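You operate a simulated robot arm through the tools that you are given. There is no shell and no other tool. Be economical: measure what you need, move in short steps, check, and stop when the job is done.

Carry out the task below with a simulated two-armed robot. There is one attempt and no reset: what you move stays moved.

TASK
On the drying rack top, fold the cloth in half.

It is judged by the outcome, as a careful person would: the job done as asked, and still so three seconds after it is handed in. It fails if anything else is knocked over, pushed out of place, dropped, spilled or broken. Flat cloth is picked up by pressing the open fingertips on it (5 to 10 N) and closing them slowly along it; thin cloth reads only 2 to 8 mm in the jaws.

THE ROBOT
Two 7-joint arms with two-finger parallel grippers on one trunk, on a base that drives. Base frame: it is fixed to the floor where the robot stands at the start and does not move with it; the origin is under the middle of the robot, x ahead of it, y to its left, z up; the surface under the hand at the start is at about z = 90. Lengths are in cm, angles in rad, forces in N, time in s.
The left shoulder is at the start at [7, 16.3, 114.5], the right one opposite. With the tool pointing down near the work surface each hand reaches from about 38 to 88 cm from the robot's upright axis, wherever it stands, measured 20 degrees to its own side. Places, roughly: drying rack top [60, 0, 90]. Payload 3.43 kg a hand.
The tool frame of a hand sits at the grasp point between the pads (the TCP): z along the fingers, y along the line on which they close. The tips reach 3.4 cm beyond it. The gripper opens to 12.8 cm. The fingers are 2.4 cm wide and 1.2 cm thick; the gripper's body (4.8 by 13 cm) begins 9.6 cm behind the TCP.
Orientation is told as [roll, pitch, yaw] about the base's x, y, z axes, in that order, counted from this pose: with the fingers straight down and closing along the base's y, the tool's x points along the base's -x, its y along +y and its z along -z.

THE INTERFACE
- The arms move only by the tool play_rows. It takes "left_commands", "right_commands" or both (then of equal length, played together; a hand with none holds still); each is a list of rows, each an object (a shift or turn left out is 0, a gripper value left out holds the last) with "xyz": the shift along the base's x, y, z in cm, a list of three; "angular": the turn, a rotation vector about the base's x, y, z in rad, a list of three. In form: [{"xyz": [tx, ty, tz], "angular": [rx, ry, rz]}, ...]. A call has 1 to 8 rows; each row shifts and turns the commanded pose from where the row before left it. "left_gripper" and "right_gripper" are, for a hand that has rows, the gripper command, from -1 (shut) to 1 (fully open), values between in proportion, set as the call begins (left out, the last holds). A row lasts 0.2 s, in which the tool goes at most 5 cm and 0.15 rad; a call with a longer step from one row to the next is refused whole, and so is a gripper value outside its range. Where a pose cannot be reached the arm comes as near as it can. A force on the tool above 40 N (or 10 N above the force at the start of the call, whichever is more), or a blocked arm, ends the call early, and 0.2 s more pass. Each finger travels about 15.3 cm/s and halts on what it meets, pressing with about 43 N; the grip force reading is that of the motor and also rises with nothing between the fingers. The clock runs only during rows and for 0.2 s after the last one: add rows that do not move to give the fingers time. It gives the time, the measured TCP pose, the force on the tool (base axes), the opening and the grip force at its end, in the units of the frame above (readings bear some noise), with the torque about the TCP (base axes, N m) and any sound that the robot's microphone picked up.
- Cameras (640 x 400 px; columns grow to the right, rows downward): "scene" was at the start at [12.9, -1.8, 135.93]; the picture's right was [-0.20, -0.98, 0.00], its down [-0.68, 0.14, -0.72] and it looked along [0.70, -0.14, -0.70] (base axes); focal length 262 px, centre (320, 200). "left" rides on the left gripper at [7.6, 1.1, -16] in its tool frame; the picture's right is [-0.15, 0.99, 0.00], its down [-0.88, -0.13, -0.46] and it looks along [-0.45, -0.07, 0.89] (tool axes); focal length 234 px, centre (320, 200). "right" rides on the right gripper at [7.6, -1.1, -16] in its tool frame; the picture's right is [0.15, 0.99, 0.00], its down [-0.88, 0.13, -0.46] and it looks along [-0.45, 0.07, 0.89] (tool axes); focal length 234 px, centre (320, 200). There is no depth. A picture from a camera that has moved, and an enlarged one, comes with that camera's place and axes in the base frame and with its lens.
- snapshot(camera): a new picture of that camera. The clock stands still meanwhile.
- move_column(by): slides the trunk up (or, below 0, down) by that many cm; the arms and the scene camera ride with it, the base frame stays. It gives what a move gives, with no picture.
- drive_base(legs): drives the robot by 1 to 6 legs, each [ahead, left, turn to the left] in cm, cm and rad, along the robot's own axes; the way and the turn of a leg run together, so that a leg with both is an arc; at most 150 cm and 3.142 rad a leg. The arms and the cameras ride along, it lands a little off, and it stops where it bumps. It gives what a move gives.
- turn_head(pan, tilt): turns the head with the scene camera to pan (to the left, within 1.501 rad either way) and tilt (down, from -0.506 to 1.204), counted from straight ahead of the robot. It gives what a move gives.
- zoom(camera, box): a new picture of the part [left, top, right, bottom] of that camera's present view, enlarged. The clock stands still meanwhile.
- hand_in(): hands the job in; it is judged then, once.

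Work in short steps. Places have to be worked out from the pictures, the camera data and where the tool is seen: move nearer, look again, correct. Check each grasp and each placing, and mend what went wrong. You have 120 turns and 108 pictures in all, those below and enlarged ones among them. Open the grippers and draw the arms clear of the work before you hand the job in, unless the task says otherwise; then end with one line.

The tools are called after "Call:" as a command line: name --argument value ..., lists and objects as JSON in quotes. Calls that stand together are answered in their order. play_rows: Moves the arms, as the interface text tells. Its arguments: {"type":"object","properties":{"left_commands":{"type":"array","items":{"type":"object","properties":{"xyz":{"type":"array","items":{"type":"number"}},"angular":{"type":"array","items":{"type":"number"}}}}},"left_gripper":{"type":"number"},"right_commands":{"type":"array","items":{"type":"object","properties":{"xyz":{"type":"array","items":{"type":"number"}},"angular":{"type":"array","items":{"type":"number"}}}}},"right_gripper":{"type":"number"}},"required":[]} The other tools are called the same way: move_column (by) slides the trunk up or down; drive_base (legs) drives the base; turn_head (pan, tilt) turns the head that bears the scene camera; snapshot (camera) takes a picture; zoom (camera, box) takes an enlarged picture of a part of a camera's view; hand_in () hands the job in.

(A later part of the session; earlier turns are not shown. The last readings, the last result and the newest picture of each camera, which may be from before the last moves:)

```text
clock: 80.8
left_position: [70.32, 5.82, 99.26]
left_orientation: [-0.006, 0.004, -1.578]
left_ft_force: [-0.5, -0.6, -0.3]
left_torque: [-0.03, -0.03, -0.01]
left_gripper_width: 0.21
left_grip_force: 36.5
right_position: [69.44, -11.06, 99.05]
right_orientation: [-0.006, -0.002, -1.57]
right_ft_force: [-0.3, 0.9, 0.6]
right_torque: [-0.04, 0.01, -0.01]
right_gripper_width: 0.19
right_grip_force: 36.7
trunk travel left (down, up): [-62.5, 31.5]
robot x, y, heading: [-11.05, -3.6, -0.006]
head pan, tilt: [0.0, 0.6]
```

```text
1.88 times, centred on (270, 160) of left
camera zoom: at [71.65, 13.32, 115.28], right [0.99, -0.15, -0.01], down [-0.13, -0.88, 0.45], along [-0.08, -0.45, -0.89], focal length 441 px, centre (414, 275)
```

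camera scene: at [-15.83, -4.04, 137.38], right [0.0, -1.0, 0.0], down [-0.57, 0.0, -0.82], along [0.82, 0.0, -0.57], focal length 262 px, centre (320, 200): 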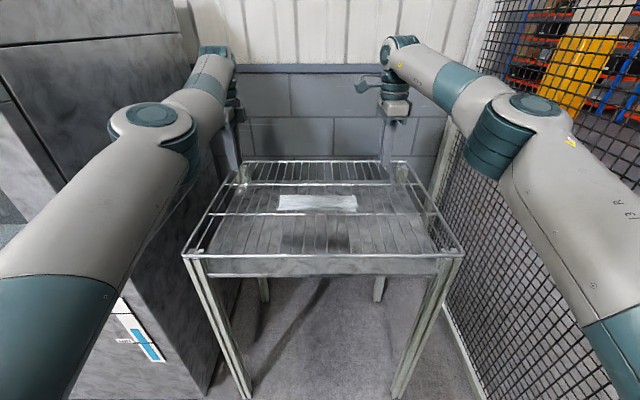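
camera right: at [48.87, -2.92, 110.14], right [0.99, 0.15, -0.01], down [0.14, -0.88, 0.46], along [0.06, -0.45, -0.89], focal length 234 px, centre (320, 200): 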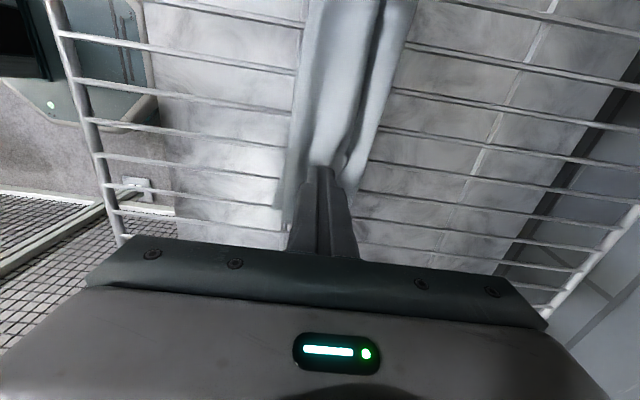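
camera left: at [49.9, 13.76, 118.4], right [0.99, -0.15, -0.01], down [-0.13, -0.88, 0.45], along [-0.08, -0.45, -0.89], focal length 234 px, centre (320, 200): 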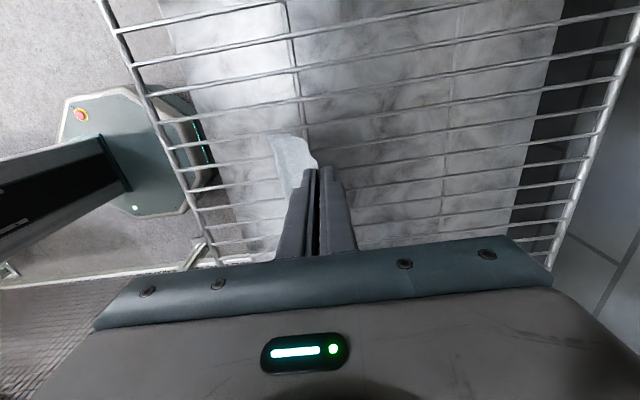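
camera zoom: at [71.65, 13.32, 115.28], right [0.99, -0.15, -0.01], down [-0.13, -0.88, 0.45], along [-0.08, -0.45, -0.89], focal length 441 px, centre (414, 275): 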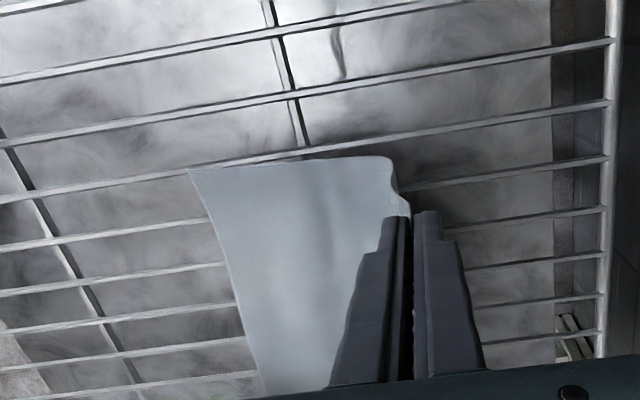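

Now the geometry is right: near edge x≈57.4, sheet flat to ≈68.5 then straight up to the tips. Fold line 68.4. I carry back on a tight arc: raise 1, back 4, then check.

Call:
play_rows --left_commands '[{"xyz": [0, 0, 0.6]}, {"xyz": [0, 0, 0.4]}, {"xyz": [0, 0, 0]}]' --right_commands '[{"xyz": [0, 0, 0.6]}, {"xyz": [0, 0, 0.4]}, {"xyz": [0, 0, 0]}]'

Call:
drive_base --legs '[[-6, 0, 0]]'

Call:
zoom --camera "left" --box '[180, 60, 440, 260]'

```text
clock: 81.6
left_position: [70.42, 5.9, 100.21]
left_orientation: [-0.007, 0.003, -1.576]
left_ft_force: [0.4, -0.3, -0.4]
left_torque: [0.0, -0.01, 0.0]
left_gripper_width: 0.22
left_grip_force: 36.6
right_position: [69.65, -11.09, 100.05]
right_orientation: [-0.006, -0.002, -1.568]
right_ft_force: [0.1, -0.1, -0.8]
right_torque: [0.02, -0.02, 0.05]
right_gripper_width: 0.18
right_grip_force: 36.6
trunk travel left (down, up): [-62.5, 31.5]
robot x, y, heading: [-10.95, -3.86, -0.004]
head pan, tilt: [0.0, 0.6]
```

```text
clock: 82.6
left_position: [64.39, 5.9, 100.25]
left_orientation: [-0.008, 0.004, -1.578]
left_ft_force: [0.0, 0.5, -0.2]
left_torque: [0.03, 0.02, -0.01]
left_gripper_width: 0.21
left_grip_force: 36.8
right_position: [63.7, -11.1, 100.14]
right_orientation: [-0.008, -0.002, -1.568]
right_ft_force: [0.1, -0.3, -0.8]
right_torque: [0.03, -0.05, 0.0]
right_gripper_width: 0.19
right_grip_force: 36.2
trunk travel left (down, up): [-62.5, 31.5]
robot x, y, heading: [-16.9, -4.02, -0.005]
head pan, tilt: [0.0, 0.6]
```

```text
2.00 times, centred on (310, 160) of left
camera zoom: at [65.65, 13.33, 116.18], right [0.99, -0.15, -0.01], down [-0.13, -0.88, 0.45], along [-0.08, -0.45, -0.89], focal length 468 px, centre (340, 280)
```

zoom: 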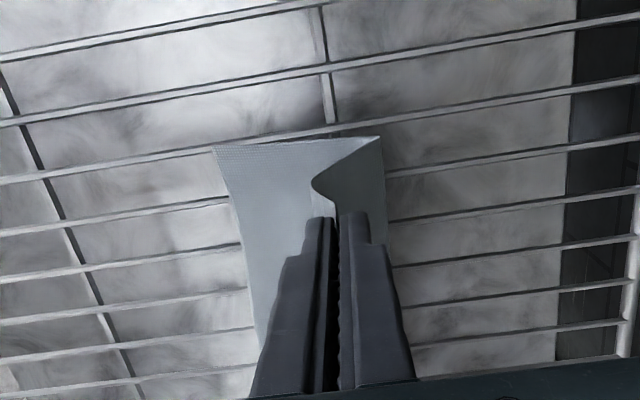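

The near edge stays put at 57.6. A slight slack crease appears under the tips; I raise 2 cm and carry back 3 cm to keep the sheet taut.

Call:
play_rows --left_commands '[{"xyz": [0, 0, 1]}, {"xyz": [0, 0, 1]}, {"xyz": [0, 0, 0]}]' --right_commands '[{"xyz": [0, 0, 1]}, {"xyz": [0, 0, 1]}, {"xyz": [0, 0, 0]}]'

Call:
drive_base --legs '[[-3, 0, 0]]'

Call:
zoom --camera "left" --box '[180, 60, 440, 260]'

```text
clock: 83.4
left_position: [64.36, 5.79, 102.23]
left_orientation: [-0.008, 0.003, -1.58]
left_ft_force: [-0.3, 0.6, -0.5]
left_torque: [-0.01, -0.02, -0.04]
left_gripper_width: 0.17
left_grip_force: 36.6
right_position: [63.4, -11.13, 102.17]
right_orientation: [-0.007, -0.001, -1.569]
right_ft_force: [-0.4, 0.3, -2.0]
right_torque: [0.01, 0.01, 0.02]
right_gripper_width: 0.15
right_grip_force: 36.3
trunk travel left (down, up): [-62.5, 31.5]
robot x, y, heading: [-17.03, -3.82, -0.002]
head pan, tilt: [0.0, 0.6]
```

```text
clock: 84.2
left_position: [61.72, 5.8, 102.0]
left_orientation: [-0.01, 0.003, -1.579]
left_ft_force: [0.5, -0.8, 0.3]
left_torque: [0.02, 0.01, -0.02]
left_gripper_width: 0.22
left_grip_force: 36.2
right_position: [60.78, -11.18, 101.88]
right_orientation: [-0.009, -0.002, -1.571]
right_ft_force: [-0.5, -0.8, 0.6]
right_torque: [0.0, 0.04, -0.02]
right_gripper_width: 0.19
right_grip_force: 37.1
trunk travel left (down, up): [-62.5, 31.5]
robot x, y, heading: [-19.94, -3.64, -0.003]
head pan, tilt: [0.0, 0.6]
```

```text
2.00 times, centred on (310, 160) of left
camera zoom: at [62.97, 13.31, 117.96], right [0.99, -0.15, -0.01], down [-0.13, -0.88, 0.45], along [-0.08, -0.45, -0.89], focal length 468 px, centre (340, 280)
```

zoom: 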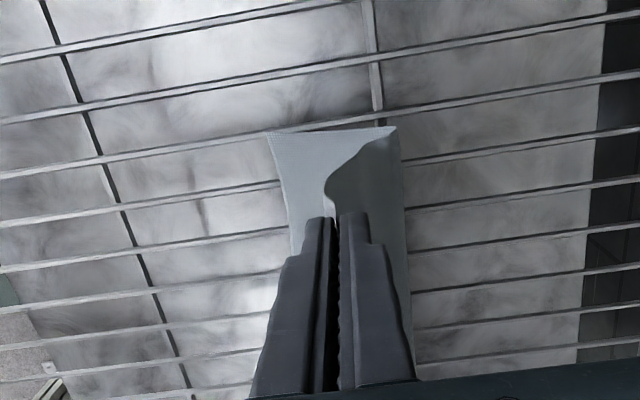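

The fold creeps (now 65.1), so I'll finish differently: lay the sheet out taut beyond the near edge, then push the held edge forward onto the near edge at low height so the surplus arches, release, and smooth it toward the fold. Arc down first.

Call:
drive_base --legs '[[-4, 0, 0]]'

Call:
play_rows --left_commands '[{"xyz": [0, 0, -1]}, {"xyz": [0, 0, -1]}, {"xyz": [0, 0, -0.6]}, {"xyz": [0, 0, 0]}]' --right_commands '[{"xyz": [0, 0, -1]}, {"xyz": [0, 0, -1]}, {"xyz": [0, 0, -0.6]}, {"xyz": [0, 0, 0]}]'

Call:
drive_base --legs '[[-3, 0, 0]]'

Call:
zoom --camera "left" --box '[220, 80, 480, 260]'

```text
clock: 85.1
left_position: [57.76, 5.81, 102.02]
left_orientation: [-0.011, 0.003, -1.578]
left_ft_force: [0.6, 0.7, 0.3]
left_torque: [0.02, 0.04, -0.02]
left_gripper_width: 0.18
left_grip_force: 36.7
right_position: [56.82, -11.12, 101.75]
right_orientation: [-0.01, 0.0, -1.57]
right_ft_force: [0.0, -0.4, 0.1]
right_torque: [-0.04, 0.02, 0.0]
right_gripper_width: 0.17
right_grip_force: 36.4
trunk travel left (down, up): [-62.5, 31.5]
robot x, y, heading: [-23.65, -3.75, -0.002]
head pan, tilt: [0.0, 0.6]
```

```text
clock: 86.1
left_position: [57.41, 5.82, 99.39]
left_orientation: [-0.007, 0.004, -1.579]
left_ft_force: [-0.6, 0.3, -0.4]
left_torque: [0.02, 0.02, 0.03]
left_gripper_width: 0.21
left_grip_force: 36.6
right_position: [56.63, -11.19, 99.44]
right_orientation: [-0.008, -0.002, -1.569]
right_ft_force: [0.8, 0.3, -0.1]
right_torque: [0.02, 0.01, 0.01]
right_gripper_width: 0.18
right_grip_force: 36.8
trunk travel left (down, up): [-62.5, 31.5]
robot x, y, heading: [-24.23, -3.87, -0.007]
head pan, tilt: [0.0, 0.6]
```

```text
clock: 86.9
left_position: [54.82, 5.72, 99.3]
left_orientation: [-0.009, 0.004, -1.578]
left_ft_force: [0.4, -0.6, -0.2]
left_torque: [0.01, 0.05, -0.06]
left_gripper_width: 0.21
left_grip_force: 36.4
right_position: [53.82, -11.15, 99.25]
right_orientation: [-0.011, -0.002, -1.571]
right_ft_force: [-0.4, 0.5, -0.3]
right_torque: [-0.01, 0.07, -0.02]
right_gripper_width: 0.2
right_grip_force: 36.3
trunk travel left (down, up): [-62.5, 31.5]
robot x, y, heading: [-26.72, -3.82, -0.003]
head pan, tilt: [0.0, 0.6]
```

```text
2.22 times, centred on (350, 170) of left
camera zoom: at [56.09, 13.34, 115.22], right [0.99, -0.15, -0.01], down [-0.13, -0.88, 0.45], along [-0.08, -0.45, -0.89], focal length 520 px, centre (253, 267)
```

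zoom: 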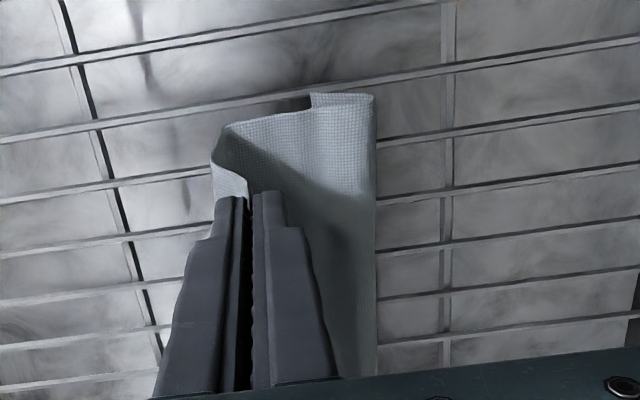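

I see the cause: moving back at constant height drags the hanging sheet and rolls the fold back. The edge must descend while going back. I return forward to re-lay the cloth, then do the descent diagonally with the arms.

Call:
play_rows --left_commands '[{"xyz": [0, 0, 1.2]}, {"xyz": [0, 0, 1.2]}, {"xyz": [0, 0, 0]}]' --right_commands '[{"xyz": [0, 0, 1.2]}, {"xyz": [0, 0, 1.2]}, {"xyz": [0, 0, 0]}]'

Call:
drive_base --legs '[[15.5, 0, 0]]'

Call:
play_rows --left_commands '[{"xyz": [0, 0, -1]}, {"xyz": [0, 0, -1]}, {"xyz": [0, 0, -0.7]}, {"xyz": [0, 0, 0]}]' --right_commands '[{"xyz": [0, 0, -1]}, {"xyz": [0, 0, -1]}, {"xyz": [0, 0, -0.7]}, {"xyz": [0, 0, 0]}]'

Call:
zoom --camera "left" --box '[100, 60, 440, 260]'

```text
clock: 87.7
left_position: [54.62, 5.85, 101.93]
left_orientation: [-0.008, 0.004, -1.578]
left_ft_force: [-0.4, -0.8, -1.0]
left_torque: [0.04, 0.03, -0.02]
left_gripper_width: 0.21
left_grip_force: 36.7
right_position: [53.65, -11.23, 101.85]
right_orientation: [-0.008, -0.003, -1.57]
right_ft_force: [0.1, 1.0, -0.2]
right_torque: [0.05, 0.02, 0.02]
right_gripper_width: 0.16
right_grip_force: 36.7
trunk travel left (down, up): [-62.5, 31.5]
robot x, y, heading: [-26.89, -3.85, -0.001]
head pan, tilt: [0.0, 0.6]
```

```text
clock: 89.2
left_position: [70.26, 5.93, 102.03]
left_orientation: [-0.008, 0.003, -1.575]
left_ft_force: [0.1, -0.1, -0.3]
left_torque: [-0.02, -0.03, -0.04]
left_gripper_width: 0.19
left_grip_force: 36.7
right_position: [69.26, -11.02, 101.87]
right_orientation: [-0.007, -0.001, -1.569]
right_ft_force: [0.4, 0.1, -0.5]
right_torque: [0.03, 0.02, 0.02]
right_gripper_width: 0.2
right_grip_force: 36.7
trunk travel left (down, up): [-62.5, 31.5]
robot x, y, heading: [-11.38, -3.66, -0.0]
head pan, tilt: [0.0, 0.6]
```

```text
clock: 90.2
left_position: [70.3, 6.08, 99.26]
left_orientation: [-0.008, 0.004, -1.575]
left_ft_force: [0.9, -0.5, -0.1]
left_torque: [0.01, -0.02, -0.03]
left_gripper_width: 0.22
left_grip_force: 37.1
right_position: [69.13, -11.07, 99.22]
right_orientation: [-0.01, -0.002, -1.567]
right_ft_force: [0.6, 0.5, 0.2]
right_torque: [0.01, 0.0, 0.01]
right_gripper_width: 0.16
right_grip_force: 36.8
trunk travel left (down, up): [-62.5, 31.5]
robot x, y, heading: [-11.41, -3.74, 0.002]
head pan, tilt: [0.0, 0.6]
```

```text
1.88 times, centred on (270, 160) of left
camera zoom: at [71.53, 13.55, 115.23], right [0.99, -0.15, -0.01], down [-0.13, -0.88, 0.45], along [-0.07, -0.45, -0.89], focal length 441 px, centre (414, 275)
```

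zoom: 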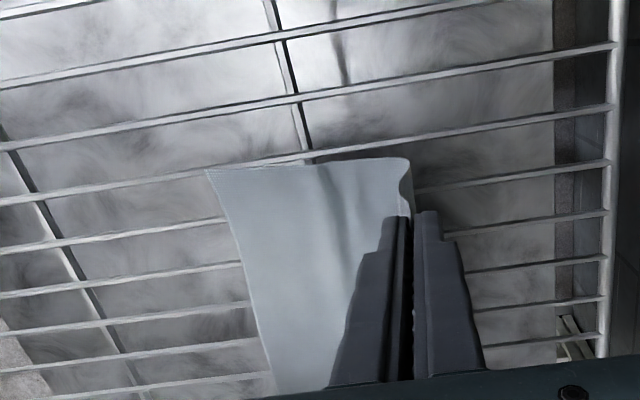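

Near edge 58.7, sheet flat to ≈70: fold line right at the middle. Now the diagonal arc with the arms in one smooth call.

Call:
play_rows --left_commands '[{"xyz": [-1, 0, 0.6]}, {"xyz": [-1.2, 0, 0.3]}, {"xyz": [-1.2, 0, 0]}, {"xyz": [-1.2, 0, -0.5]}, {"xyz": [-1.2, 0, -0.9]}, {"xyz": [-1, 0, -1.2]}, {"xyz": [-0.9, 0, -1.6]}, {"xyz": [-0.5, 0, -1]}]' --right_commands '[{"xyz": [-1, 0, 0.6]}, {"xyz": [-1.1, 0, 0.3]}, {"xyz": [-1.1, 0, 0]}, {"xyz": [-1.1, 0, -0.5]}, {"xyz": [-1.1, 0, -0.9]}, {"xyz": [-0.9, 0, -1.2]}, {"xyz": [-0.8, 0, -1.6]}, {"xyz": [-0.4, 0, -1]}]'

Call:
zoom --camera "left" --box '[200, 60, 460, 260]'

Call:
zoom --camera "scene" --box '[240, 130, 400, 250]'

```text
clock: 92.0
left_position: [66.54, 6.11, 94.63]
left_orientation: [-0.008, 0.002, -1.578]
left_ft_force: [-3.9, -11.1, 0.3]
left_torque: [-0.31, 0.1, -0.05]
left_gripper_width: 0.21
left_grip_force: 37.2
left hand out of reach, approached as far as the arm can: row 2, 3, 4, 5, 6, 7
right_position: [61.91, -11.03, 94.96]
right_orientation: [-0.006, -0.002, -1.567]
right_ft_force: [3.5, 12.0, 0.0]
right_torque: [0.3, -0.14, -0.07]
right_gripper_width: 0.18
right_grip_force: 36.7
trunk travel left (down, up): [-62.5, 31.5]
robot x, y, heading: [-10.92, -3.88, -0.004]
head pan, tilt: [0.0, 0.6]
```

```text
2.00 times, centred on (330, 160) of left
camera zoom: at [67.75, 13.54, 110.62], right [0.99, -0.15, -0.01], down [-0.13, -0.88, 0.45], along [-0.08, -0.45, -0.89], focal length 468 px, centre (300, 280)
```

zoom: 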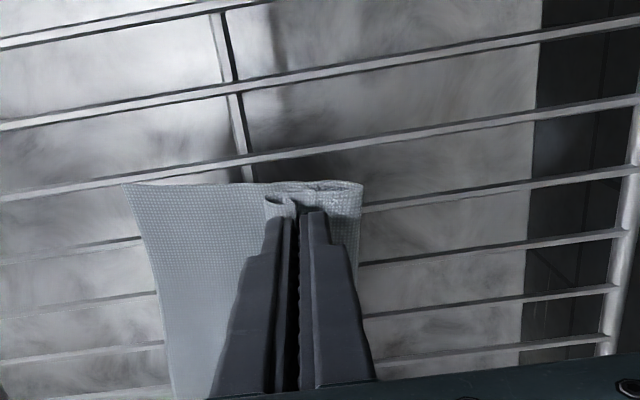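

```text
3.33 times, centred on (320, 190) of scene
camera zoom: at [2.53, -4.06, 137.38], right [0.0, -1.0, 0.0], down [-0.57, 0.0, -0.82], along [0.82, 0.0, -0.57], focal length 872 px, centre (320, 233)
```

zoom: 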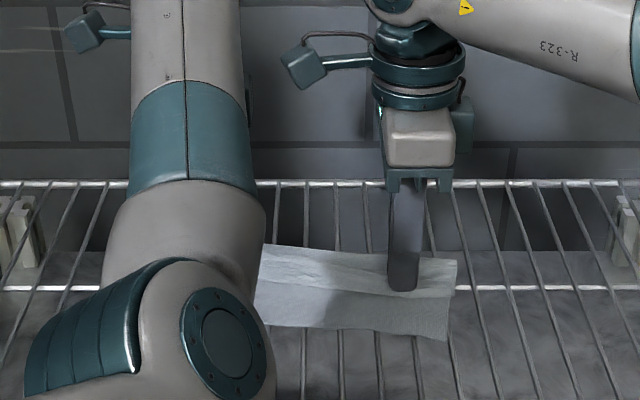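

The left arm can't retract, but the right side is exactly placed and the lower layer now is 10.4 cm deep with the fold at 69.3. I relax the sideways tension (right toward left), then release the right.

Call:
play_rows --right_commands '[{"xyz": [0, 0.4, 0]}, {"xyz": [0, 0.4, 0]}, {"xyz": [-0.3, 0.2, -0.3]}, {"xyz": [0, 0, 0]}]'

Call:
play_rows --right_commands '[{"xyz": [0, 0, 0]}, {"xyz": [0, 0, 0]}, {"xyz": [0, 0, 0]}]' --right_gripper -0.6

Call:
play_rows --right_commands '[{"xyz": [0, 0, 1]}, {"xyz": [0, 0, 2]}, {"xyz": [0, 0, 2]}, {"xyz": [0, 0, 2]}, {"xyz": [0, 0, 0]}]'

Call:
zoom --camera "right" --box '[180, 0, 500, 250]'

```text
clock: 93.0
left_position: [66.58, 6.31, 94.68]
left_orientation: [-0.007, 0.003, -1.575]
left_ft_force: [-0.2, -0.7, 0.2]
left_torque: [0.0, 0.01, 0.0]
left_gripper_width: 0.18
left_grip_force: 37.3
right_position: [61.41, -10.18, 94.68]
right_orientation: [-0.009, -0.001, -1.57]
right_ft_force: [0.4, 0.3, 1.2]
right_torque: [-0.01, 0.0, -0.03]
right_gripper_width: 0.17
right_grip_force: 36.8
trunk travel left (down, up): [-62.5, 31.5]
robot x, y, heading: [-11.03, -3.94, 0.001]
head pan, tilt: [0.0, 0.6]
```

```text
clock: 93.8
left_position: [66.55, 6.15, 94.7]
left_orientation: [-0.006, 0.004, -1.575]
left_ft_force: [0.6, -0.7, 0.4]
left_torque: [0.02, 0.04, -0.05]
left_gripper_width: 0.22
left_grip_force: 37.1
right_position: [61.51, -9.98, 94.55]
right_orientation: [-0.008, -0.003, -1.568]
right_ft_force: [0.7, 0.1, -0.1]
right_torque: [-0.01, 0.01, 0.01]
right_gripper_width: 2.59
right_grip_force: 0.1
trunk travel left (down, up): [-62.5, 31.5]
robot x, y, heading: [-11.27, -3.98, -0.006]
head pan, tilt: [0.0, 0.6]
```

```text
clock: 95.0
left_position: [66.56, 6.18, 94.62]
left_orientation: [-0.007, 0.002, -1.577]
left_ft_force: [-0.4, 0.1, -0.4]
left_torque: [0.03, 0.03, -0.02]
left_gripper_width: 0.19
left_grip_force: 37.0
right_position: [61.46, -10.13, 101.68]
right_orientation: [-0.009, 0.001, -1.567]
right_ft_force: [-0.1, 0.1, 0.8]
right_torque: [-0.01, 0.02, 0.02]
right_gripper_width: 2.56
right_grip_force: 0.1
trunk travel left (down, up): [-62.5, 31.5]
robot x, y, heading: [-11.21, -4.09, -0.003]
head pan, tilt: [0.0, 0.6]
```

```text
1.60 times, centred on (340, 125) of right
camera zoom: at [60.29, -2.63, 117.68], right [0.99, 0.15, -0.01], down [0.14, -0.88, 0.46], along [0.06, -0.45, -0.89], focal length 375 px, centre (288, 320)
```

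zoom: 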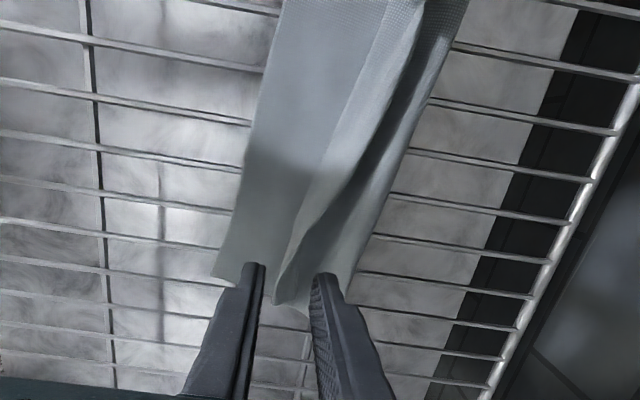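

The right's margin again fell forward when released. Remedy: after opening, sweep the hand back so the far finger pushes the standing margin over toward the near edge. I do the left first: raise, back with the base, descend.

Call:
play_rows --left_commands '[{"xyz": [0, 0, 1.3]}, {"xyz": [0, 0, 1.3]}, {"xyz": [0, 0, 1.2]}, {"xyz": [0, 0, 0]}]'

Call:
drive_base --legs '[[-2.6, 0, 0]]'

Call:
play_rows --left_commands '[{"xyz": [0, 0, -1]}, {"xyz": [0, 0, -0.8]}, {"xyz": [0, 0, 0]}]'

Call:
drive_base --legs '[[-2.2, 0, 0]]'

Call:
play_rows --left_commands '[{"xyz": [0, 0, -0.8]}, {"xyz": [0, 0, -0.9]}, {"xyz": [0, 0, 0]}]'

Call:
zoom --camera "left" --box '[200, 60, 460, 260]'

```text
clock: 96.0
left_position: [67.26, 6.05, 98.48]
left_orientation: [-0.007, 0.003, -1.576]
left_ft_force: [0.2, -0.5, 0.1]
left_torque: [-0.01, 0.0, -0.07]
left_gripper_width: 0.18
left_grip_force: 36.5
left hand out of reach, approached as far as the arm can: row 1, 3
right_position: [61.41, -10.17, 101.65]
right_orientation: [-0.009, -0.001, -1.567]
right_ft_force: [-0.1, -0.4, -0.1]
right_torque: [0.01, -0.02, -0.03]
right_gripper_width: 2.57
right_grip_force: 0.0
trunk travel left (down, up): [-62.5, 31.5]
robot x, y, heading: [-11.36, -3.79, -0.006]
head pan, tilt: [0.0, 0.6]
```

```text
clock: 96.8
left_position: [64.89, 6.19, 98.18]
left_orientation: [-0.008, 0.004, -1.577]
left_ft_force: [1.0, -0.1, -0.6]
left_torque: [-0.04, 0.02, -0.02]
left_gripper_width: 0.2
left_grip_force: 36.5
right_position: [59.12, -10.13, 101.36]
right_orientation: [-0.01, 0.0, -1.568]
right_ft_force: [-0.1, -1.1, -0.4]
right_torque: [0.02, 0.03, -0.01]
right_gripper_width: 2.55
right_grip_force: 0.0
trunk travel left (down, up): [-62.5, 31.5]
robot x, y, heading: [-13.3, -3.53, -0.001]
head pan, tilt: [0.0, 0.6]
```

```text
clock: 97.6
left_position: [64.56, 6.11, 96.63]
left_orientation: [-0.006, 0.003, -1.576]
left_ft_force: [0.1, 0.5, -0.6]
left_torque: [0.01, 0.03, -0.02]
left_gripper_width: 0.17
left_grip_force: 36.6
right_position: [58.88, -10.14, 101.73]
right_orientation: [-0.008, -0.001, -1.569]
right_ft_force: [0.2, -0.2, -0.2]
right_torque: [-0.02, -0.01, 0.01]
right_gripper_width: 2.55
right_grip_force: 0.0
trunk travel left (down, up): [-62.5, 31.5]
robot x, y, heading: [-13.79, -3.93, -0.003]
head pan, tilt: [0.0, 0.6]
```

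```text
clock: 98.4
left_position: [62.8, 6.03, 96.37]
left_orientation: [-0.007, 0.004, -1.578]
left_ft_force: [0.3, 0.1, 0.2]
left_torque: [0.0, 0.03, -0.02]
left_gripper_width: 0.2
left_grip_force: 36.9
right_position: [56.98, -10.08, 101.34]
right_orientation: [-0.01, -0.001, -1.57]
right_ft_force: [0.2, 0.2, -0.8]
right_torque: [0.03, 0.04, 0.0]
right_gripper_width: 2.56
right_grip_force: 0.0
trunk travel left (down, up): [-62.5, 31.5]
robot x, y, heading: [-15.84, -3.94, -0.002]
head pan, tilt: [0.0, 0.6]
```

```text
clock: 99.2
left_position: [62.59, 6.12, 94.9]
left_orientation: [-0.006, 0.003, -1.575]
left_ft_force: [-0.3, -0.4, -0.2]
left_torque: [0.0, 0.02, -0.03]
left_gripper_width: 0.21
left_grip_force: 37.1
right_position: [56.65, -10.18, 101.6]
right_orientation: [-0.009, 0.0, -1.569]
right_ft_force: [-0.8, -0.4, -0.5]
right_torque: [-0.02, -0.02, -0.02]
right_gripper_width: 2.57
right_grip_force: 0.1
trunk travel left (down, up): [-62.5, 31.5]
robot x, y, heading: [-15.82, -3.53, -0.0]
head pan, tilt: [0.0, 0.6]
```

```text
2.00 times, centred on (330, 160) of left
camera zoom: at [63.69, 13.62, 110.83], right [0.99, -0.15, -0.01], down [-0.13, -0.88, 0.45], along [-0.07, -0.45, -0.89], focal length 468 px, centre (300, 280)
```

zoom: 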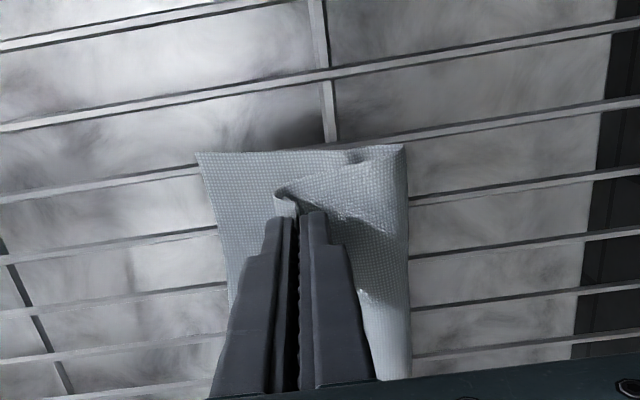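

Left lies well: near edge 58.5, tip at 62.6, fold 67.6. Now open the left and sweep back 4 cm so the far finger tips the margin toward the near edge.

Call:
play_rows --left_commands '[{"xyz": [0, 0, 0]}, {"xyz": [0, 0, -0.3]}, {"xyz": [0, 0, 0]}]' --left_gripper -0.72

Call:
drive_base --legs '[[-4, 0, 0]]'

Call:
zoom --camera "left" --box '[200, 60, 460, 260]'

```text
clock: 100.0
left_position: [62.46, 6.07, 94.51]
left_orientation: [-0.007, 0.004, -1.575]
left_ft_force: [0.7, -0.6, 0.4]
left_torque: [-0.01, 0.0, 0.01]
left_gripper_width: 1.78
left_grip_force: 0.0
right_position: [56.83, -10.19, 101.56]
right_orientation: [-0.009, -0.001, -1.568]
right_ft_force: [0.2, -0.7, 0.6]
right_torque: [0.0, -0.01, 0.03]
right_gripper_width: 2.54
right_grip_force: 0.1
trunk travel left (down, up): [-62.5, 31.5]
robot x, y, heading: [-15.77, -3.65, -0.003]
head pan, tilt: [0.0, 0.6]
```

```text
clock: 100.8
left_position: [58.74, 6.1, 94.37]
left_orientation: [-0.011, 0.005, -1.576]
left_ft_force: [-0.1, 0.0, 0.5]
left_torque: [-0.04, 0.04, 0.01]
left_gripper_width: 1.78
left_grip_force: 0.0
right_position: [52.96, -10.14, 101.43]
right_orientation: [-0.011, 0.0, -1.57]
right_ft_force: [0.4, -0.2, 0.1]
right_torque: [0.02, -0.02, 0.02]
right_gripper_width: 2.59
right_grip_force: 0.1
trunk travel left (down, up): [-62.5, 31.5]
robot x, y, heading: [-19.96, -3.87, -0.003]
head pan, tilt: [0.0, 0.6]
```

```text
2.00 times, centred on (330, 160) of left
camera zoom: at [59.93, 13.63, 110.32], right [0.99, -0.15, -0.01], down [-0.13, -0.88, 0.45], along [-0.08, -0.45, -0.89], focal length 468 px, centre (300, 280)
```

zoom: 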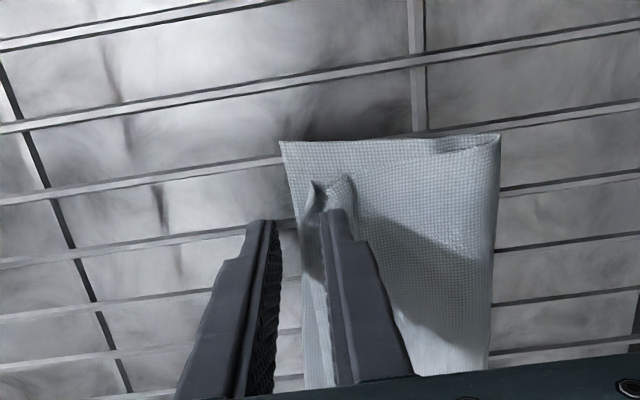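

The sweep works: top layer now lies to x≈60 without shifting the lower layer. I sweep 2 cm further, then raise and view the whole.

Call:
drive_base --legs '[[-2, 0, 0]]'

Call:
play_rows --left_commands '[{"xyz": [0, 0, 2]}, {"xyz": [0, 0, 3]}, {"xyz": [0, 0, 3]}, {"xyz": [0, 3, 0]}, {"xyz": [0, 4, 0]}, {"xyz": [0, 4, 0]}, {"xyz": [0, 4, 0]}, {"xyz": [0, 0, 0]}]' --right_commands '[{"xyz": [0, 0, 0]}, {"xyz": [0, 0, 1]}, {"xyz": [0, 0, 1]}, {"xyz": [0, -3, 0]}, {"xyz": [0, -3, 0]}, {"xyz": [0, -3, 0]}, {"xyz": [0, -3, 0]}, {"xyz": [0, 0, 0]}]'

Call:
zoom --camera "scene" --box '[250, 140, 390, 230]'

Call:
snapshot --camera "right"

```text
clock: 101.6
left_position: [56.81, 6.1, 94.29]
left_orientation: [-0.009, 0.005, -1.576]
left_ft_force: [0.4, -0.9, -0.5]
left_torque: [-0.02, 0.02, 0.0]
left_gripper_width: 1.79
left_grip_force: 0.0
right_position: [51.18, -10.13, 101.41]
right_orientation: [-0.012, -0.001, -1.569]
right_ft_force: [0.8, 0.8, -0.6]
right_torque: [-0.01, -0.01, -0.02]
right_gripper_width: 2.58
right_grip_force: 0.1
trunk travel left (down, up): [-62.5, 31.5]
robot x, y, heading: [-21.67, -4.15, -0.0]
head pan, tilt: [0.0, 0.6]
```

```text
clock: 103.4
left_position: [56.53, 21.07, 102.43]
left_orientation: [-0.006, 0.005, -1.575]
left_ft_force: [0.2, -0.3, -0.3]
left_torque: [-0.01, 0.03, -0.01]
left_gripper_width: 1.78
left_grip_force: 0.1
right_position: [50.93, -22.13, 103.64]
right_orientation: [-0.008, -0.002, -1.569]
right_ft_force: [0.5, 0.0, 0.6]
right_torque: [0.01, 0.0, -0.03]
right_gripper_width: 2.54
right_grip_force: 0.0
trunk travel left (down, up): [-62.5, 31.5]
robot x, y, heading: [-21.86, -3.68, -0.005]
head pan, tilt: [0.0, 0.6]
```

```text
4.44 times, centred on (320, 185) of scene
camera zoom: at [-8.04, -4.0, 137.38], right [0.0, -1.0, 0.0], down [-0.57, 0.0, -0.82], along [0.82, 0.0, -0.57], focal length 1162 px, centre (320, 267)
```

zoom: 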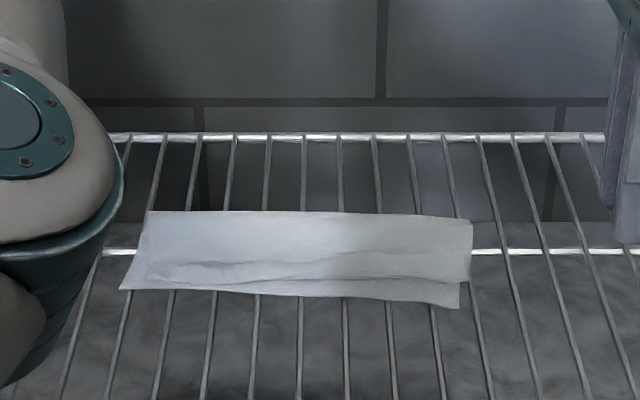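

```text
16 pictures are left
camera right: at [49.75, -14.61, 119.58], right [0.99, 0.15, -0.01], down [0.14, -0.88, 0.46], along [0.06, -0.45, -0.89], focal length 234 px, centre (320, 200)
```

right: 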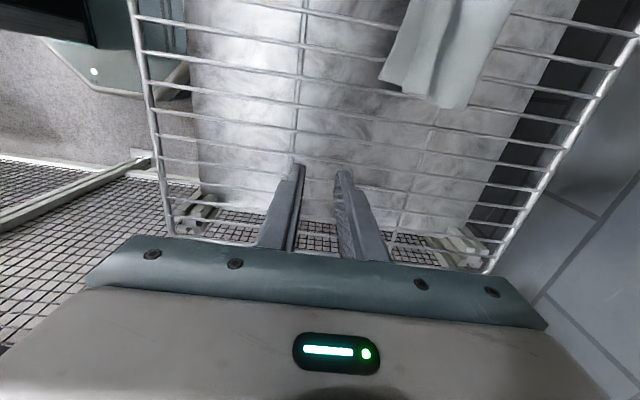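

Looks much like a half fold already: depth ≈10 cm, with a small ridge near the front. I zoom in on the front edge.

Call:
zoom --camera "right" --box '[360, 0, 530, 115]'

Call:
zoom --camera "scene" --box '[275, 182, 325, 212]'

```text
3.48 times, centred on (445, 58) of right
camera zoom: at [49.75, -14.61, 119.58], right [0.99, 0.15, -0.01], down [0.14, -0.88, 0.46], along [0.06, -0.45, -0.89], focal length 814 px, centre (-115, 696)
```

zoom: 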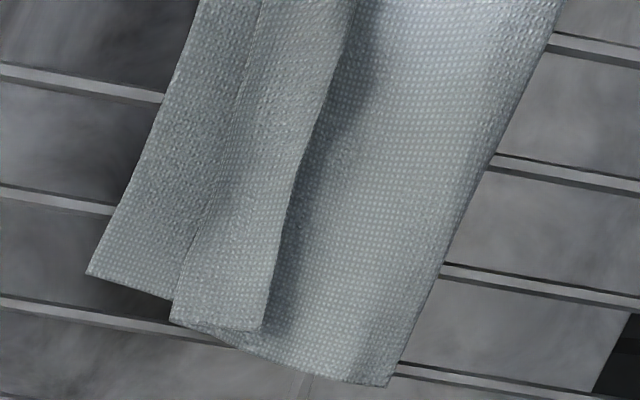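

```text
12.80 times, centred on (300, 197) of scene
camera zoom: at [-8.04, -4.0, 137.38], right [0.0, -1.0, 0.0], down [-0.57, 0.0, -0.82], along [0.82, 0.0, -0.57], focal length 3348 px, centre (576, 238)
```

zoom: 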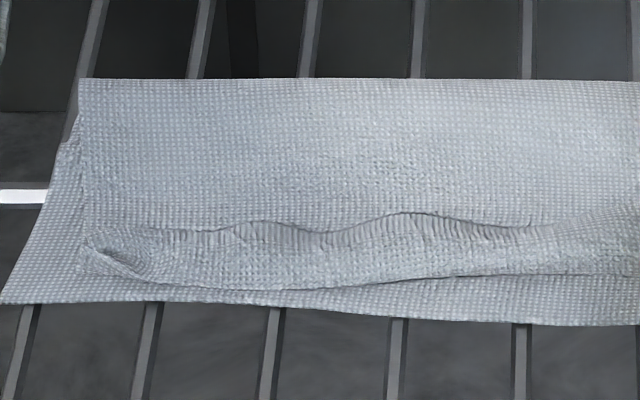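

A 2–2.5 cm margin is still turned back on top (raw edge x≈59 left, 61.2 right). I repeat the edge pinch there: position both hands straddling the raw edge.

Call:
drive_base --legs '[[2.4, 0, 0]]'

Call:
play_rows --left_commands '[{"xyz": [0, -3, 0]}, {"xyz": [0, -3, 0]}, {"xyz": [0, -3, 0]}, {"xyz": [0, -3, 0]}, {"xyz": [0, -3, 0]}, {"xyz": [0, 0, -2]}, {"xyz": [0, 0, -2]}, {"xyz": [0, 0, -2]}]' --right_commands '[{"xyz": [2, 2, 0]}, {"xyz": [2, 2, 0]}, {"xyz": [2, 2, 0]}, {"xyz": [1.7, 2, 0]}, {"xyz": [0, 2, 0]}, {"xyz": [0, 1.6, -2]}, {"xyz": [0, 0, -3]}, {"xyz": [0, 0, -2]}]' --left_gripper -0.7 --right_gripper -0.7

Call:
zoom --camera "left" --box '[220, 90, 440, 260]'

Call:
zoom --camera "right" --box '[220, 60, 440, 260]'

```text
clock: 104.2
left_position: [58.71, 20.9, 102.74]
left_orientation: [-0.006, 0.002, -1.576]
left_ft_force: [-0.8, 0.2, -0.6]
left_torque: [0.03, -0.03, 0.0]
left_gripper_width: 1.77
left_grip_force: 0.1
right_position: [53.08, -22.23, 103.78]
right_orientation: [-0.006, -0.002, -1.568]
right_ft_force: [0.8, 0.0, -0.5]
right_torque: [0.0, -0.04, 0.01]
right_gripper_width: 2.57
right_grip_force: 0.0
trunk travel left (down, up): [-62.5, 31.5]
robot x, y, heading: [-19.23, -3.84, -0.006]
head pan, tilt: [0.0, 0.6]
```

```text
clock: 106.0
left_position: [59.11, 5.9, 96.6]
left_orientation: [-0.006, 0.003, -1.577]
left_ft_force: [0.4, -0.8, -0.5]
left_torque: [0.02, 0.01, 0.04]
left_gripper_width: 1.93
left_grip_force: 0.0
right_position: [61.13, -10.4, 96.45]
right_orientation: [-0.009, -0.003, -1.57]
right_ft_force: [0.5, 1.0, -0.3]
right_torque: [-0.04, 0.0, -0.02]
right_gripper_width: 1.91
right_grip_force: 0.1
trunk travel left (down, up): [-62.5, 31.5]
robot x, y, heading: [-19.62, -3.99, 0.0]
head pan, tilt: [0.0, 0.6]
```

```text
2.35 times, centred on (330, 175) of left
camera zoom: at [60.3, 13.36, 112.49], right [0.99, -0.15, -0.01], down [-0.13, -0.88, 0.45], along [-0.08, -0.45, -0.89], focal length 551 px, centre (296, 259)
```

zoom: 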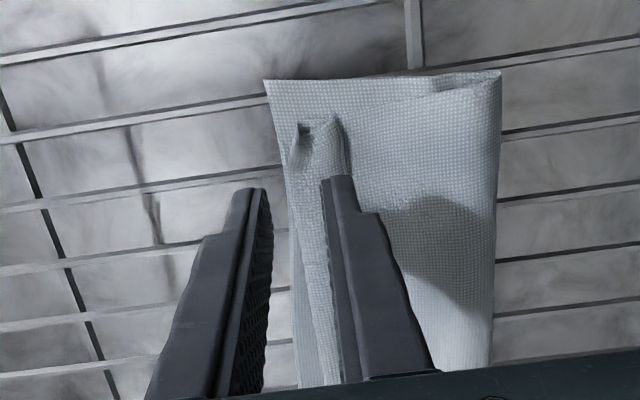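

```text
2.00 times, centred on (330, 160) of right
camera zoom: at [59.92, -3.05, 112.53], right [0.99, 0.15, -0.01], down [0.14, -0.88, 0.46], along [0.06, -0.45, -0.89], focal length 468 px, centre (300, 280)
```

zoom: 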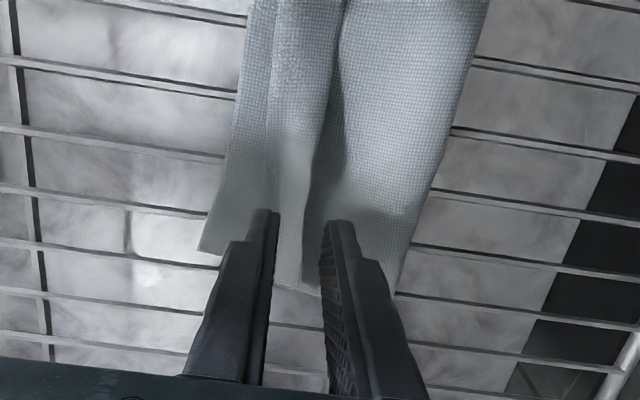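

Right is well placed; left needs +1.3 cm. I adjust and lower both into the grip height.

Call:
play_rows --left_commands '[{"xyz": [0.7, 0, 0]}, {"xyz": [0.6, 0, 0]}, {"xyz": [0, 0, -1]}, {"xyz": [0, 0, -1]}, {"xyz": [0, 0, -0.5]}, {"xyz": [0, 0, 0]}]' --right_commands '[{"xyz": [0, 0, 0]}, {"xyz": [0, 0, 0]}, {"xyz": [0, 0, -1]}, {"xyz": [0, 0, -1]}, {"xyz": [0, 0, -0.4]}, {"xyz": [0, 0, 0]}]'

```text
clock: 107.5
left_position: [60.27, 5.82, 94.13]
left_orientation: [-0.007, 0.004, -1.577]
left_ft_force: [0.0, -0.5, 0.4]
left_torque: [0.03, 0.0, -0.02]
left_gripper_width: 1.92
left_grip_force: 0.0
right_position: [60.99, -10.66, 94.24]
right_orientation: [-0.009, -0.002, -1.569]
right_ft_force: [-1.1, 0.3, 0.0]
right_torque: [0.02, -0.01, -0.04]
right_gripper_width: 1.93
right_grip_force: 0.0
trunk travel left (down, up): [-62.5, 31.5]
robot x, y, heading: [-19.1, -3.74, -0.002]
head pan, tilt: [0.0, 0.6]
```

Now close slowly, then lift 2.5 cm.

Call:
play_rows --left_commands '[{"xyz": [0, 0, -0.15]}, {"xyz": [0, 0, 0]}]' --right_commands '[{"xyz": [0, 0, -0.25]}, {"xyz": [0, 0, 0]}]' --left_gripper -0.83 --right_gripper -0.83

Call:
play_rows --left_commands '[{"xyz": [0, 0, 0]}, {"xyz": [0, 0, 0]}, {"xyz": [0, 0, 0]}]' --right_commands '[{"xyz": [0, 0, 0]}, {"xyz": [0, 0, 0]}, {"xyz": [0, 0, 0]}]' --left_gripper -1 --right_gripper -1

Call:
play_rows --left_commands '[{"xyz": [0, 0, 0.8]}, {"xyz": [0, 0, 0.8]}, {"xyz": [0, 0, 0.8]}, {"xyz": [0, 0, 0]}]' --right_commands '[{"xyz": [0, 0, 0.8]}, {"xyz": [0, 0, 0.8]}, {"xyz": [0, 0, 0.8]}, {"xyz": [0, 0, 0]}]'

Call:
zoom --camera "left" --box '[220, 90, 440, 260]'

Call:
zoom --camera "right" --box '[220, 60, 440, 260]'

```text
clock: 108.0
left_position: [60.31, 6.03, 93.97]
left_orientation: [-0.006, 0.003, -1.575]
left_ft_force: [0.2, -1.0, -0.2]
left_torque: [0.0, 0.01, 0.0]
left_gripper_width: 1.09
left_grip_force: 0.1
right_position: [60.88, -10.65, 93.94]
right_orientation: [-0.009, -0.002, -1.569]
right_ft_force: [-0.1, 0.6, 0.1]
right_torque: [0.0, 0.03, -0.01]
right_gripper_width: 1.08
right_grip_force: 0.1
trunk travel left (down, up): [-62.5, 31.5]
robot x, y, heading: [-19.32, -3.91, -0.004]
head pan, tilt: [0.0, 0.6]
```

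```text
clock: 108.8
left_position: [60.26, 5.95, 93.92]
left_orientation: [-0.006, 0.005, -1.576]
left_ft_force: [0.1, 0.6, 0.5]
left_torque: [-0.01, -0.01, 0.04]
left_gripper_width: 0.0
left_grip_force: 32.9
right_position: [60.98, -10.63, 93.93]
right_orientation: [-0.008, -0.001, -1.569]
right_ft_force: [1.2, -0.6, 0.2]
right_torque: [0.02, 0.0, -0.04]
right_gripper_width: 0.16
right_grip_force: 36.6
trunk travel left (down, up): [-62.5, 31.5]
robot x, y, heading: [-19.54, -3.65, 0.0]
head pan, tilt: [0.0, 0.6]
```

```text
clock: 109.8
left_position: [60.23, 6.03, 96.25]
left_orientation: [-0.007, 0.003, -1.578]
left_ft_force: [0.1, 0.0, -0.4]
left_torque: [-0.01, 0.01, 0.01]
left_gripper_width: 0.0
left_grip_force: 33.6
right_position: [60.92, -10.63, 96.37]
right_orientation: [-0.008, -0.002, -1.568]
right_ft_force: [1.3, 0.4, 0.0]
right_torque: [-0.02, 0.0, -0.01]
right_gripper_width: 0.14
right_grip_force: 36.9
trunk travel left (down, up): [-62.5, 31.5]
robot x, y, heading: [-19.5, -4.18, -0.0]
head pan, tilt: [0.0, 0.6]
```

```text
2.35 times, centred on (330, 175) of left
camera zoom: at [61.47, 13.45, 112.16], right [0.99, -0.15, -0.01], down [-0.13, -0.88, 0.45], along [-0.08, -0.45, -0.89], focal length 551 px, centre (296, 259)
```

zoom: 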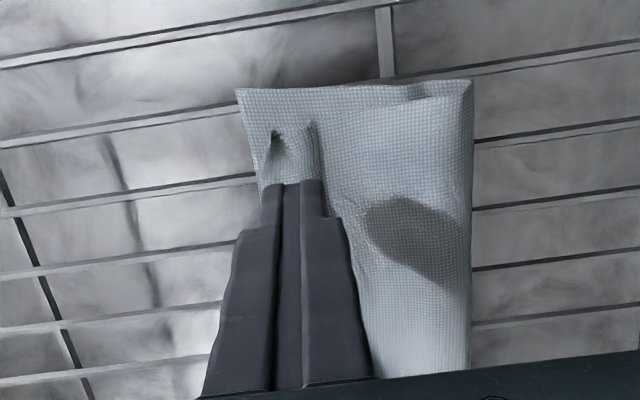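

```text
2.00 times, centred on (330, 160) of right
camera zoom: at [59.71, -3.08, 112.32], right [0.99, 0.15, -0.01], down [0.14, -0.88, 0.46], along [0.06, -0.45, -0.89], focal length 468 px, centre (300, 280)
```

zoom: 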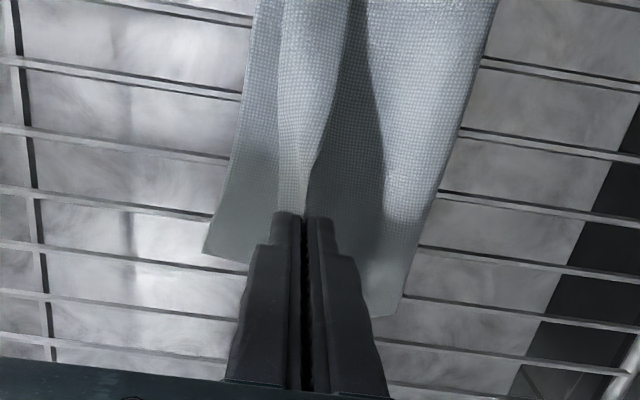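

Right has the raw edge; left missed. I raise the left out of the way, carry the right edge back and down beyond the crease, open and sweep.

Call:
play_rows --left_commands '[{"xyz": [0, 0, 1.5]}, {"xyz": [0, 0, 1.5]}, {"xyz": [0, 0, 1]}, {"xyz": [0, 0, 0]}]' --right_commands '[{"xyz": [-0.7, 0, 0]}, {"xyz": [-0.8, 0, 0]}, {"xyz": [-0.8, 0, -0.2]}, {"xyz": [0, 0, 0]}]'

Call:
drive_base --legs '[[-2, 0, 0]]'

Call:
play_rows --right_commands '[{"xyz": [0, 0, -0.7]}, {"xyz": [0, 0, -0.8]}, {"xyz": [0, 0, 0]}]'

Call:
play_rows --right_commands '[{"xyz": [0, 0, 0]}, {"xyz": [0, 0, 0]}]' --right_gripper -0.7

Call:
drive_base --legs '[[-2.5, 0, 0]]'

Call:
zoom --camera "right" --box '[220, 0, 500, 260]'

```text
clock: 110.8
left_position: [60.27, 5.83, 100.31]
left_orientation: [-0.009, 0.004, -1.577]
left_ft_force: [0.7, -0.3, 1.1]
left_torque: [0.03, -0.02, 0.02]
left_gripper_width: 0.02
left_grip_force: 33.4
right_position: [58.66, -10.62, 96.13]
right_orientation: [-0.009, -0.002, -1.571]
right_ft_force: [0.6, 0.4, 0.4]
right_torque: [-0.04, -0.01, 0.0]
right_gripper_width: 0.16
right_grip_force: 36.4
trunk travel left (down, up): [-62.5, 31.5]
robot x, y, heading: [-19.47, -3.83, -0.003]
head pan, tilt: [0.0, 0.6]
```

```text
clock: 111.6
left_position: [58.55, 5.85, 100.05]
left_orientation: [-0.009, 0.003, -1.574]
left_ft_force: [-0.2, -0.3, -1.6]
left_torque: [-0.01, 0.02, -0.01]
left_gripper_width: 0.01
left_grip_force: 33.1
right_position: [56.89, -10.63, 95.86]
right_orientation: [-0.012, -0.003, -1.568]
right_ft_force: [-0.2, 0.0, 0.3]
right_torque: [0.01, 0.05, 0.0]
right_gripper_width: 0.17
right_grip_force: 36.7
trunk travel left (down, up): [-62.5, 31.5]
robot x, y, heading: [-21.39, -3.74, -0.006]
head pan, tilt: [0.0, 0.6]
```

```text
clock: 112.4
left_position: [58.22, 5.88, 100.27]
left_orientation: [-0.008, 0.005, -1.577]
left_ft_force: [-0.1, -0.2, 0.0]
left_torque: [-0.02, 0.02, 0.01]
left_gripper_width: 0.0
left_grip_force: 33.7
right_position: [56.57, -10.5, 94.51]
right_orientation: [-0.01, -0.002, -1.568]
right_ft_force: [1.2, -0.1, 0.1]
right_torque: [0.0, -0.02, -0.01]
right_gripper_width: 0.14
right_grip_force: 36.6
trunk travel left (down, up): [-62.5, 31.5]
robot x, y, heading: [-21.4, -4.18, -0.005]
head pan, tilt: [0.0, 0.6]
```

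```text
clock: 113.0
left_position: [58.44, 5.87, 100.28]
left_orientation: [-0.007, 0.003, -1.574]
left_ft_force: [0.0, 0.1, 0.7]
left_torque: [-0.01, -0.01, -0.01]
left_gripper_width: 0.02
left_grip_force: 32.8
right_position: [56.65, -10.59, 94.47]
right_orientation: [-0.01, -0.002, -1.568]
right_ft_force: [-1.0, -0.2, -0.2]
right_torque: [0.01, 0.0, -0.01]
right_gripper_width: 1.91
right_grip_force: 0.1
trunk travel left (down, up): [-62.5, 31.5]
robot x, y, heading: [-21.66, -3.76, -0.007]
head pan, tilt: [0.0, 0.6]
```

```text
clock: 113.8
left_position: [56.04, 5.88, 100.08]
left_orientation: [-0.01, 0.004, -1.576]
left_ft_force: [-0.5, 0.2, -0.6]
left_torque: [0.01, 0.01, -0.02]
left_gripper_width: 0.02
left_grip_force: 33.0
right_position: [54.34, -10.62, 94.3]
right_orientation: [-0.012, -0.002, -1.568]
right_ft_force: [0.6, -0.1, 0.6]
right_torque: [-0.02, 0.05, 0.0]
right_gripper_width: 1.91
right_grip_force: 0.1
trunk travel left (down, up): [-62.5, 31.5]
robot x, y, heading: [-23.47, -3.59, 0.0]
head pan, tilt: [0.0, 0.6]
```

```text
1.54 times, centred on (360, 130) of right
camera zoom: at [53.26, -3.04, 110.27], right [0.99, 0.15, -0.01], down [0.14, -0.88, 0.46], along [0.06, -0.45, -0.89], focal length 360 px, centre (258, 308)
```

zoom: 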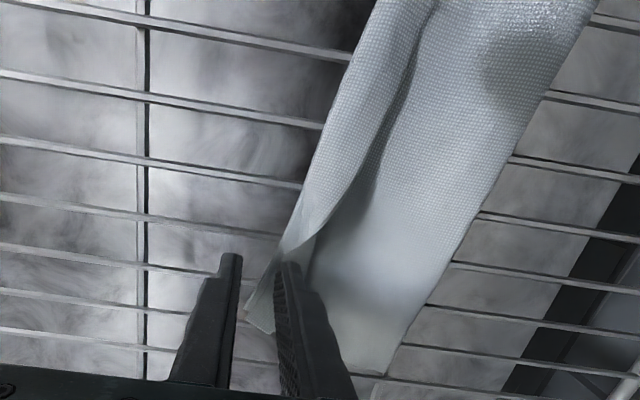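

The right end's margin is flipped flat to the front. Now the left: raise the right, bring the left over its margin and look.

Call:
play_rows --right_commands '[{"xyz": [0, 0, 2]}, {"xyz": [0, 0, 3]}, {"xyz": [0, 0, 2]}, {"xyz": [0, -3, 0]}, {"xyz": [0, -3, 0]}, {"xyz": [0, 0, 0]}]'

Call:
drive_base --legs '[[5, 0, 0]]'

Call:
play_rows --left_commands '[{"xyz": [0, 0, -1.5]}, {"xyz": [0, 0, -1.5]}, {"xyz": [0, 0, 0]}, {"xyz": [0, 0, 0]}]' --left_gripper -0.66

Call:
zoom --camera "left" --box '[220, 90, 440, 260]'

```text
clock: 115.2
left_position: [55.99, 5.98, 100.24]
left_orientation: [-0.008, 0.002, -1.575]
left_ft_force: [0.3, 0.4, -0.3]
left_torque: [-0.02, 0.02, 0.01]
left_gripper_width: 0.01
left_grip_force: 33.0
right_position: [54.44, -16.58, 101.51]
right_orientation: [-0.01, -0.003, -1.57]
right_ft_force: [-0.1, 1.1, 0.1]
right_torque: [-0.01, 0.02, -0.02]
right_gripper_width: 1.91
right_grip_force: 0.0
trunk travel left (down, up): [-62.5, 31.5]
robot x, y, heading: [-24.09, -3.8, -0.002]
head pan, tilt: [0.0, 0.6]
```

```text
clock: 116.2
left_position: [60.73, 5.91, 100.38]
left_orientation: [-0.006, 0.004, -1.576]
left_ft_force: [0.3, 0.7, 0.2]
left_torque: [-0.02, -0.02, 0.03]
left_gripper_width: 0.0
left_grip_force: 33.0
right_position: [59.09, -16.72, 101.59]
right_orientation: [-0.008, -0.002, -1.57]
right_ft_force: [-0.5, 0.7, 0.0]
right_torque: [0.02, 0.02, 0.0]
right_gripper_width: 1.91
right_grip_force: 0.0
trunk travel left (down, up): [-62.5, 31.5]
robot x, y, heading: [-18.99, -3.74, -0.003]
head pan, tilt: [0.0, 0.6]
```

```text
clock: 117.2
left_position: [60.6, 5.7, 97.42]
left_orientation: [-0.006, 0.003, -1.577]
left_ft_force: [0.4, -0.9, -0.1]
left_torque: [0.0, -0.01, -0.03]
left_gripper_width: 2.17
left_grip_force: 0.0
right_position: [59.11, -16.75, 101.55]
right_orientation: [-0.008, -0.003, -1.57]
right_ft_force: [1.1, -0.5, 0.1]
right_torque: [-0.01, 0.02, 0.0]
right_gripper_width: 1.93
right_grip_force: 0.0
trunk travel left (down, up): [-62.5, 31.5]
robot x, y, heading: [-18.97, -3.64, 0.0]
head pan, tilt: [0.0, 0.6]
```

```text
2.35 times, centred on (330, 175) of left
camera zoom: at [61.88, 13.32, 113.24], right [0.99, -0.15, -0.01], down [-0.13, -0.88, 0.45], along [-0.08, -0.45, -0.89], focal length 551 px, centre (296, 259)
```

zoom: 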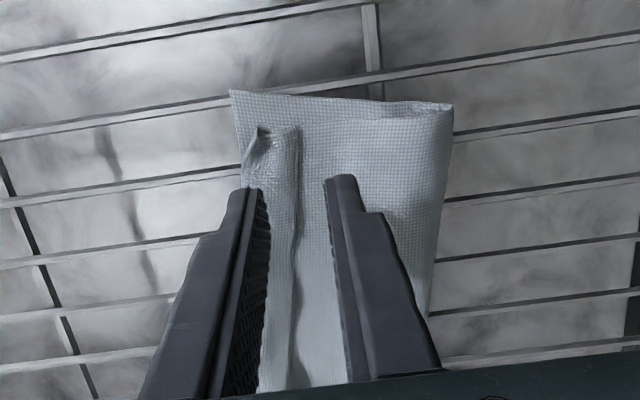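

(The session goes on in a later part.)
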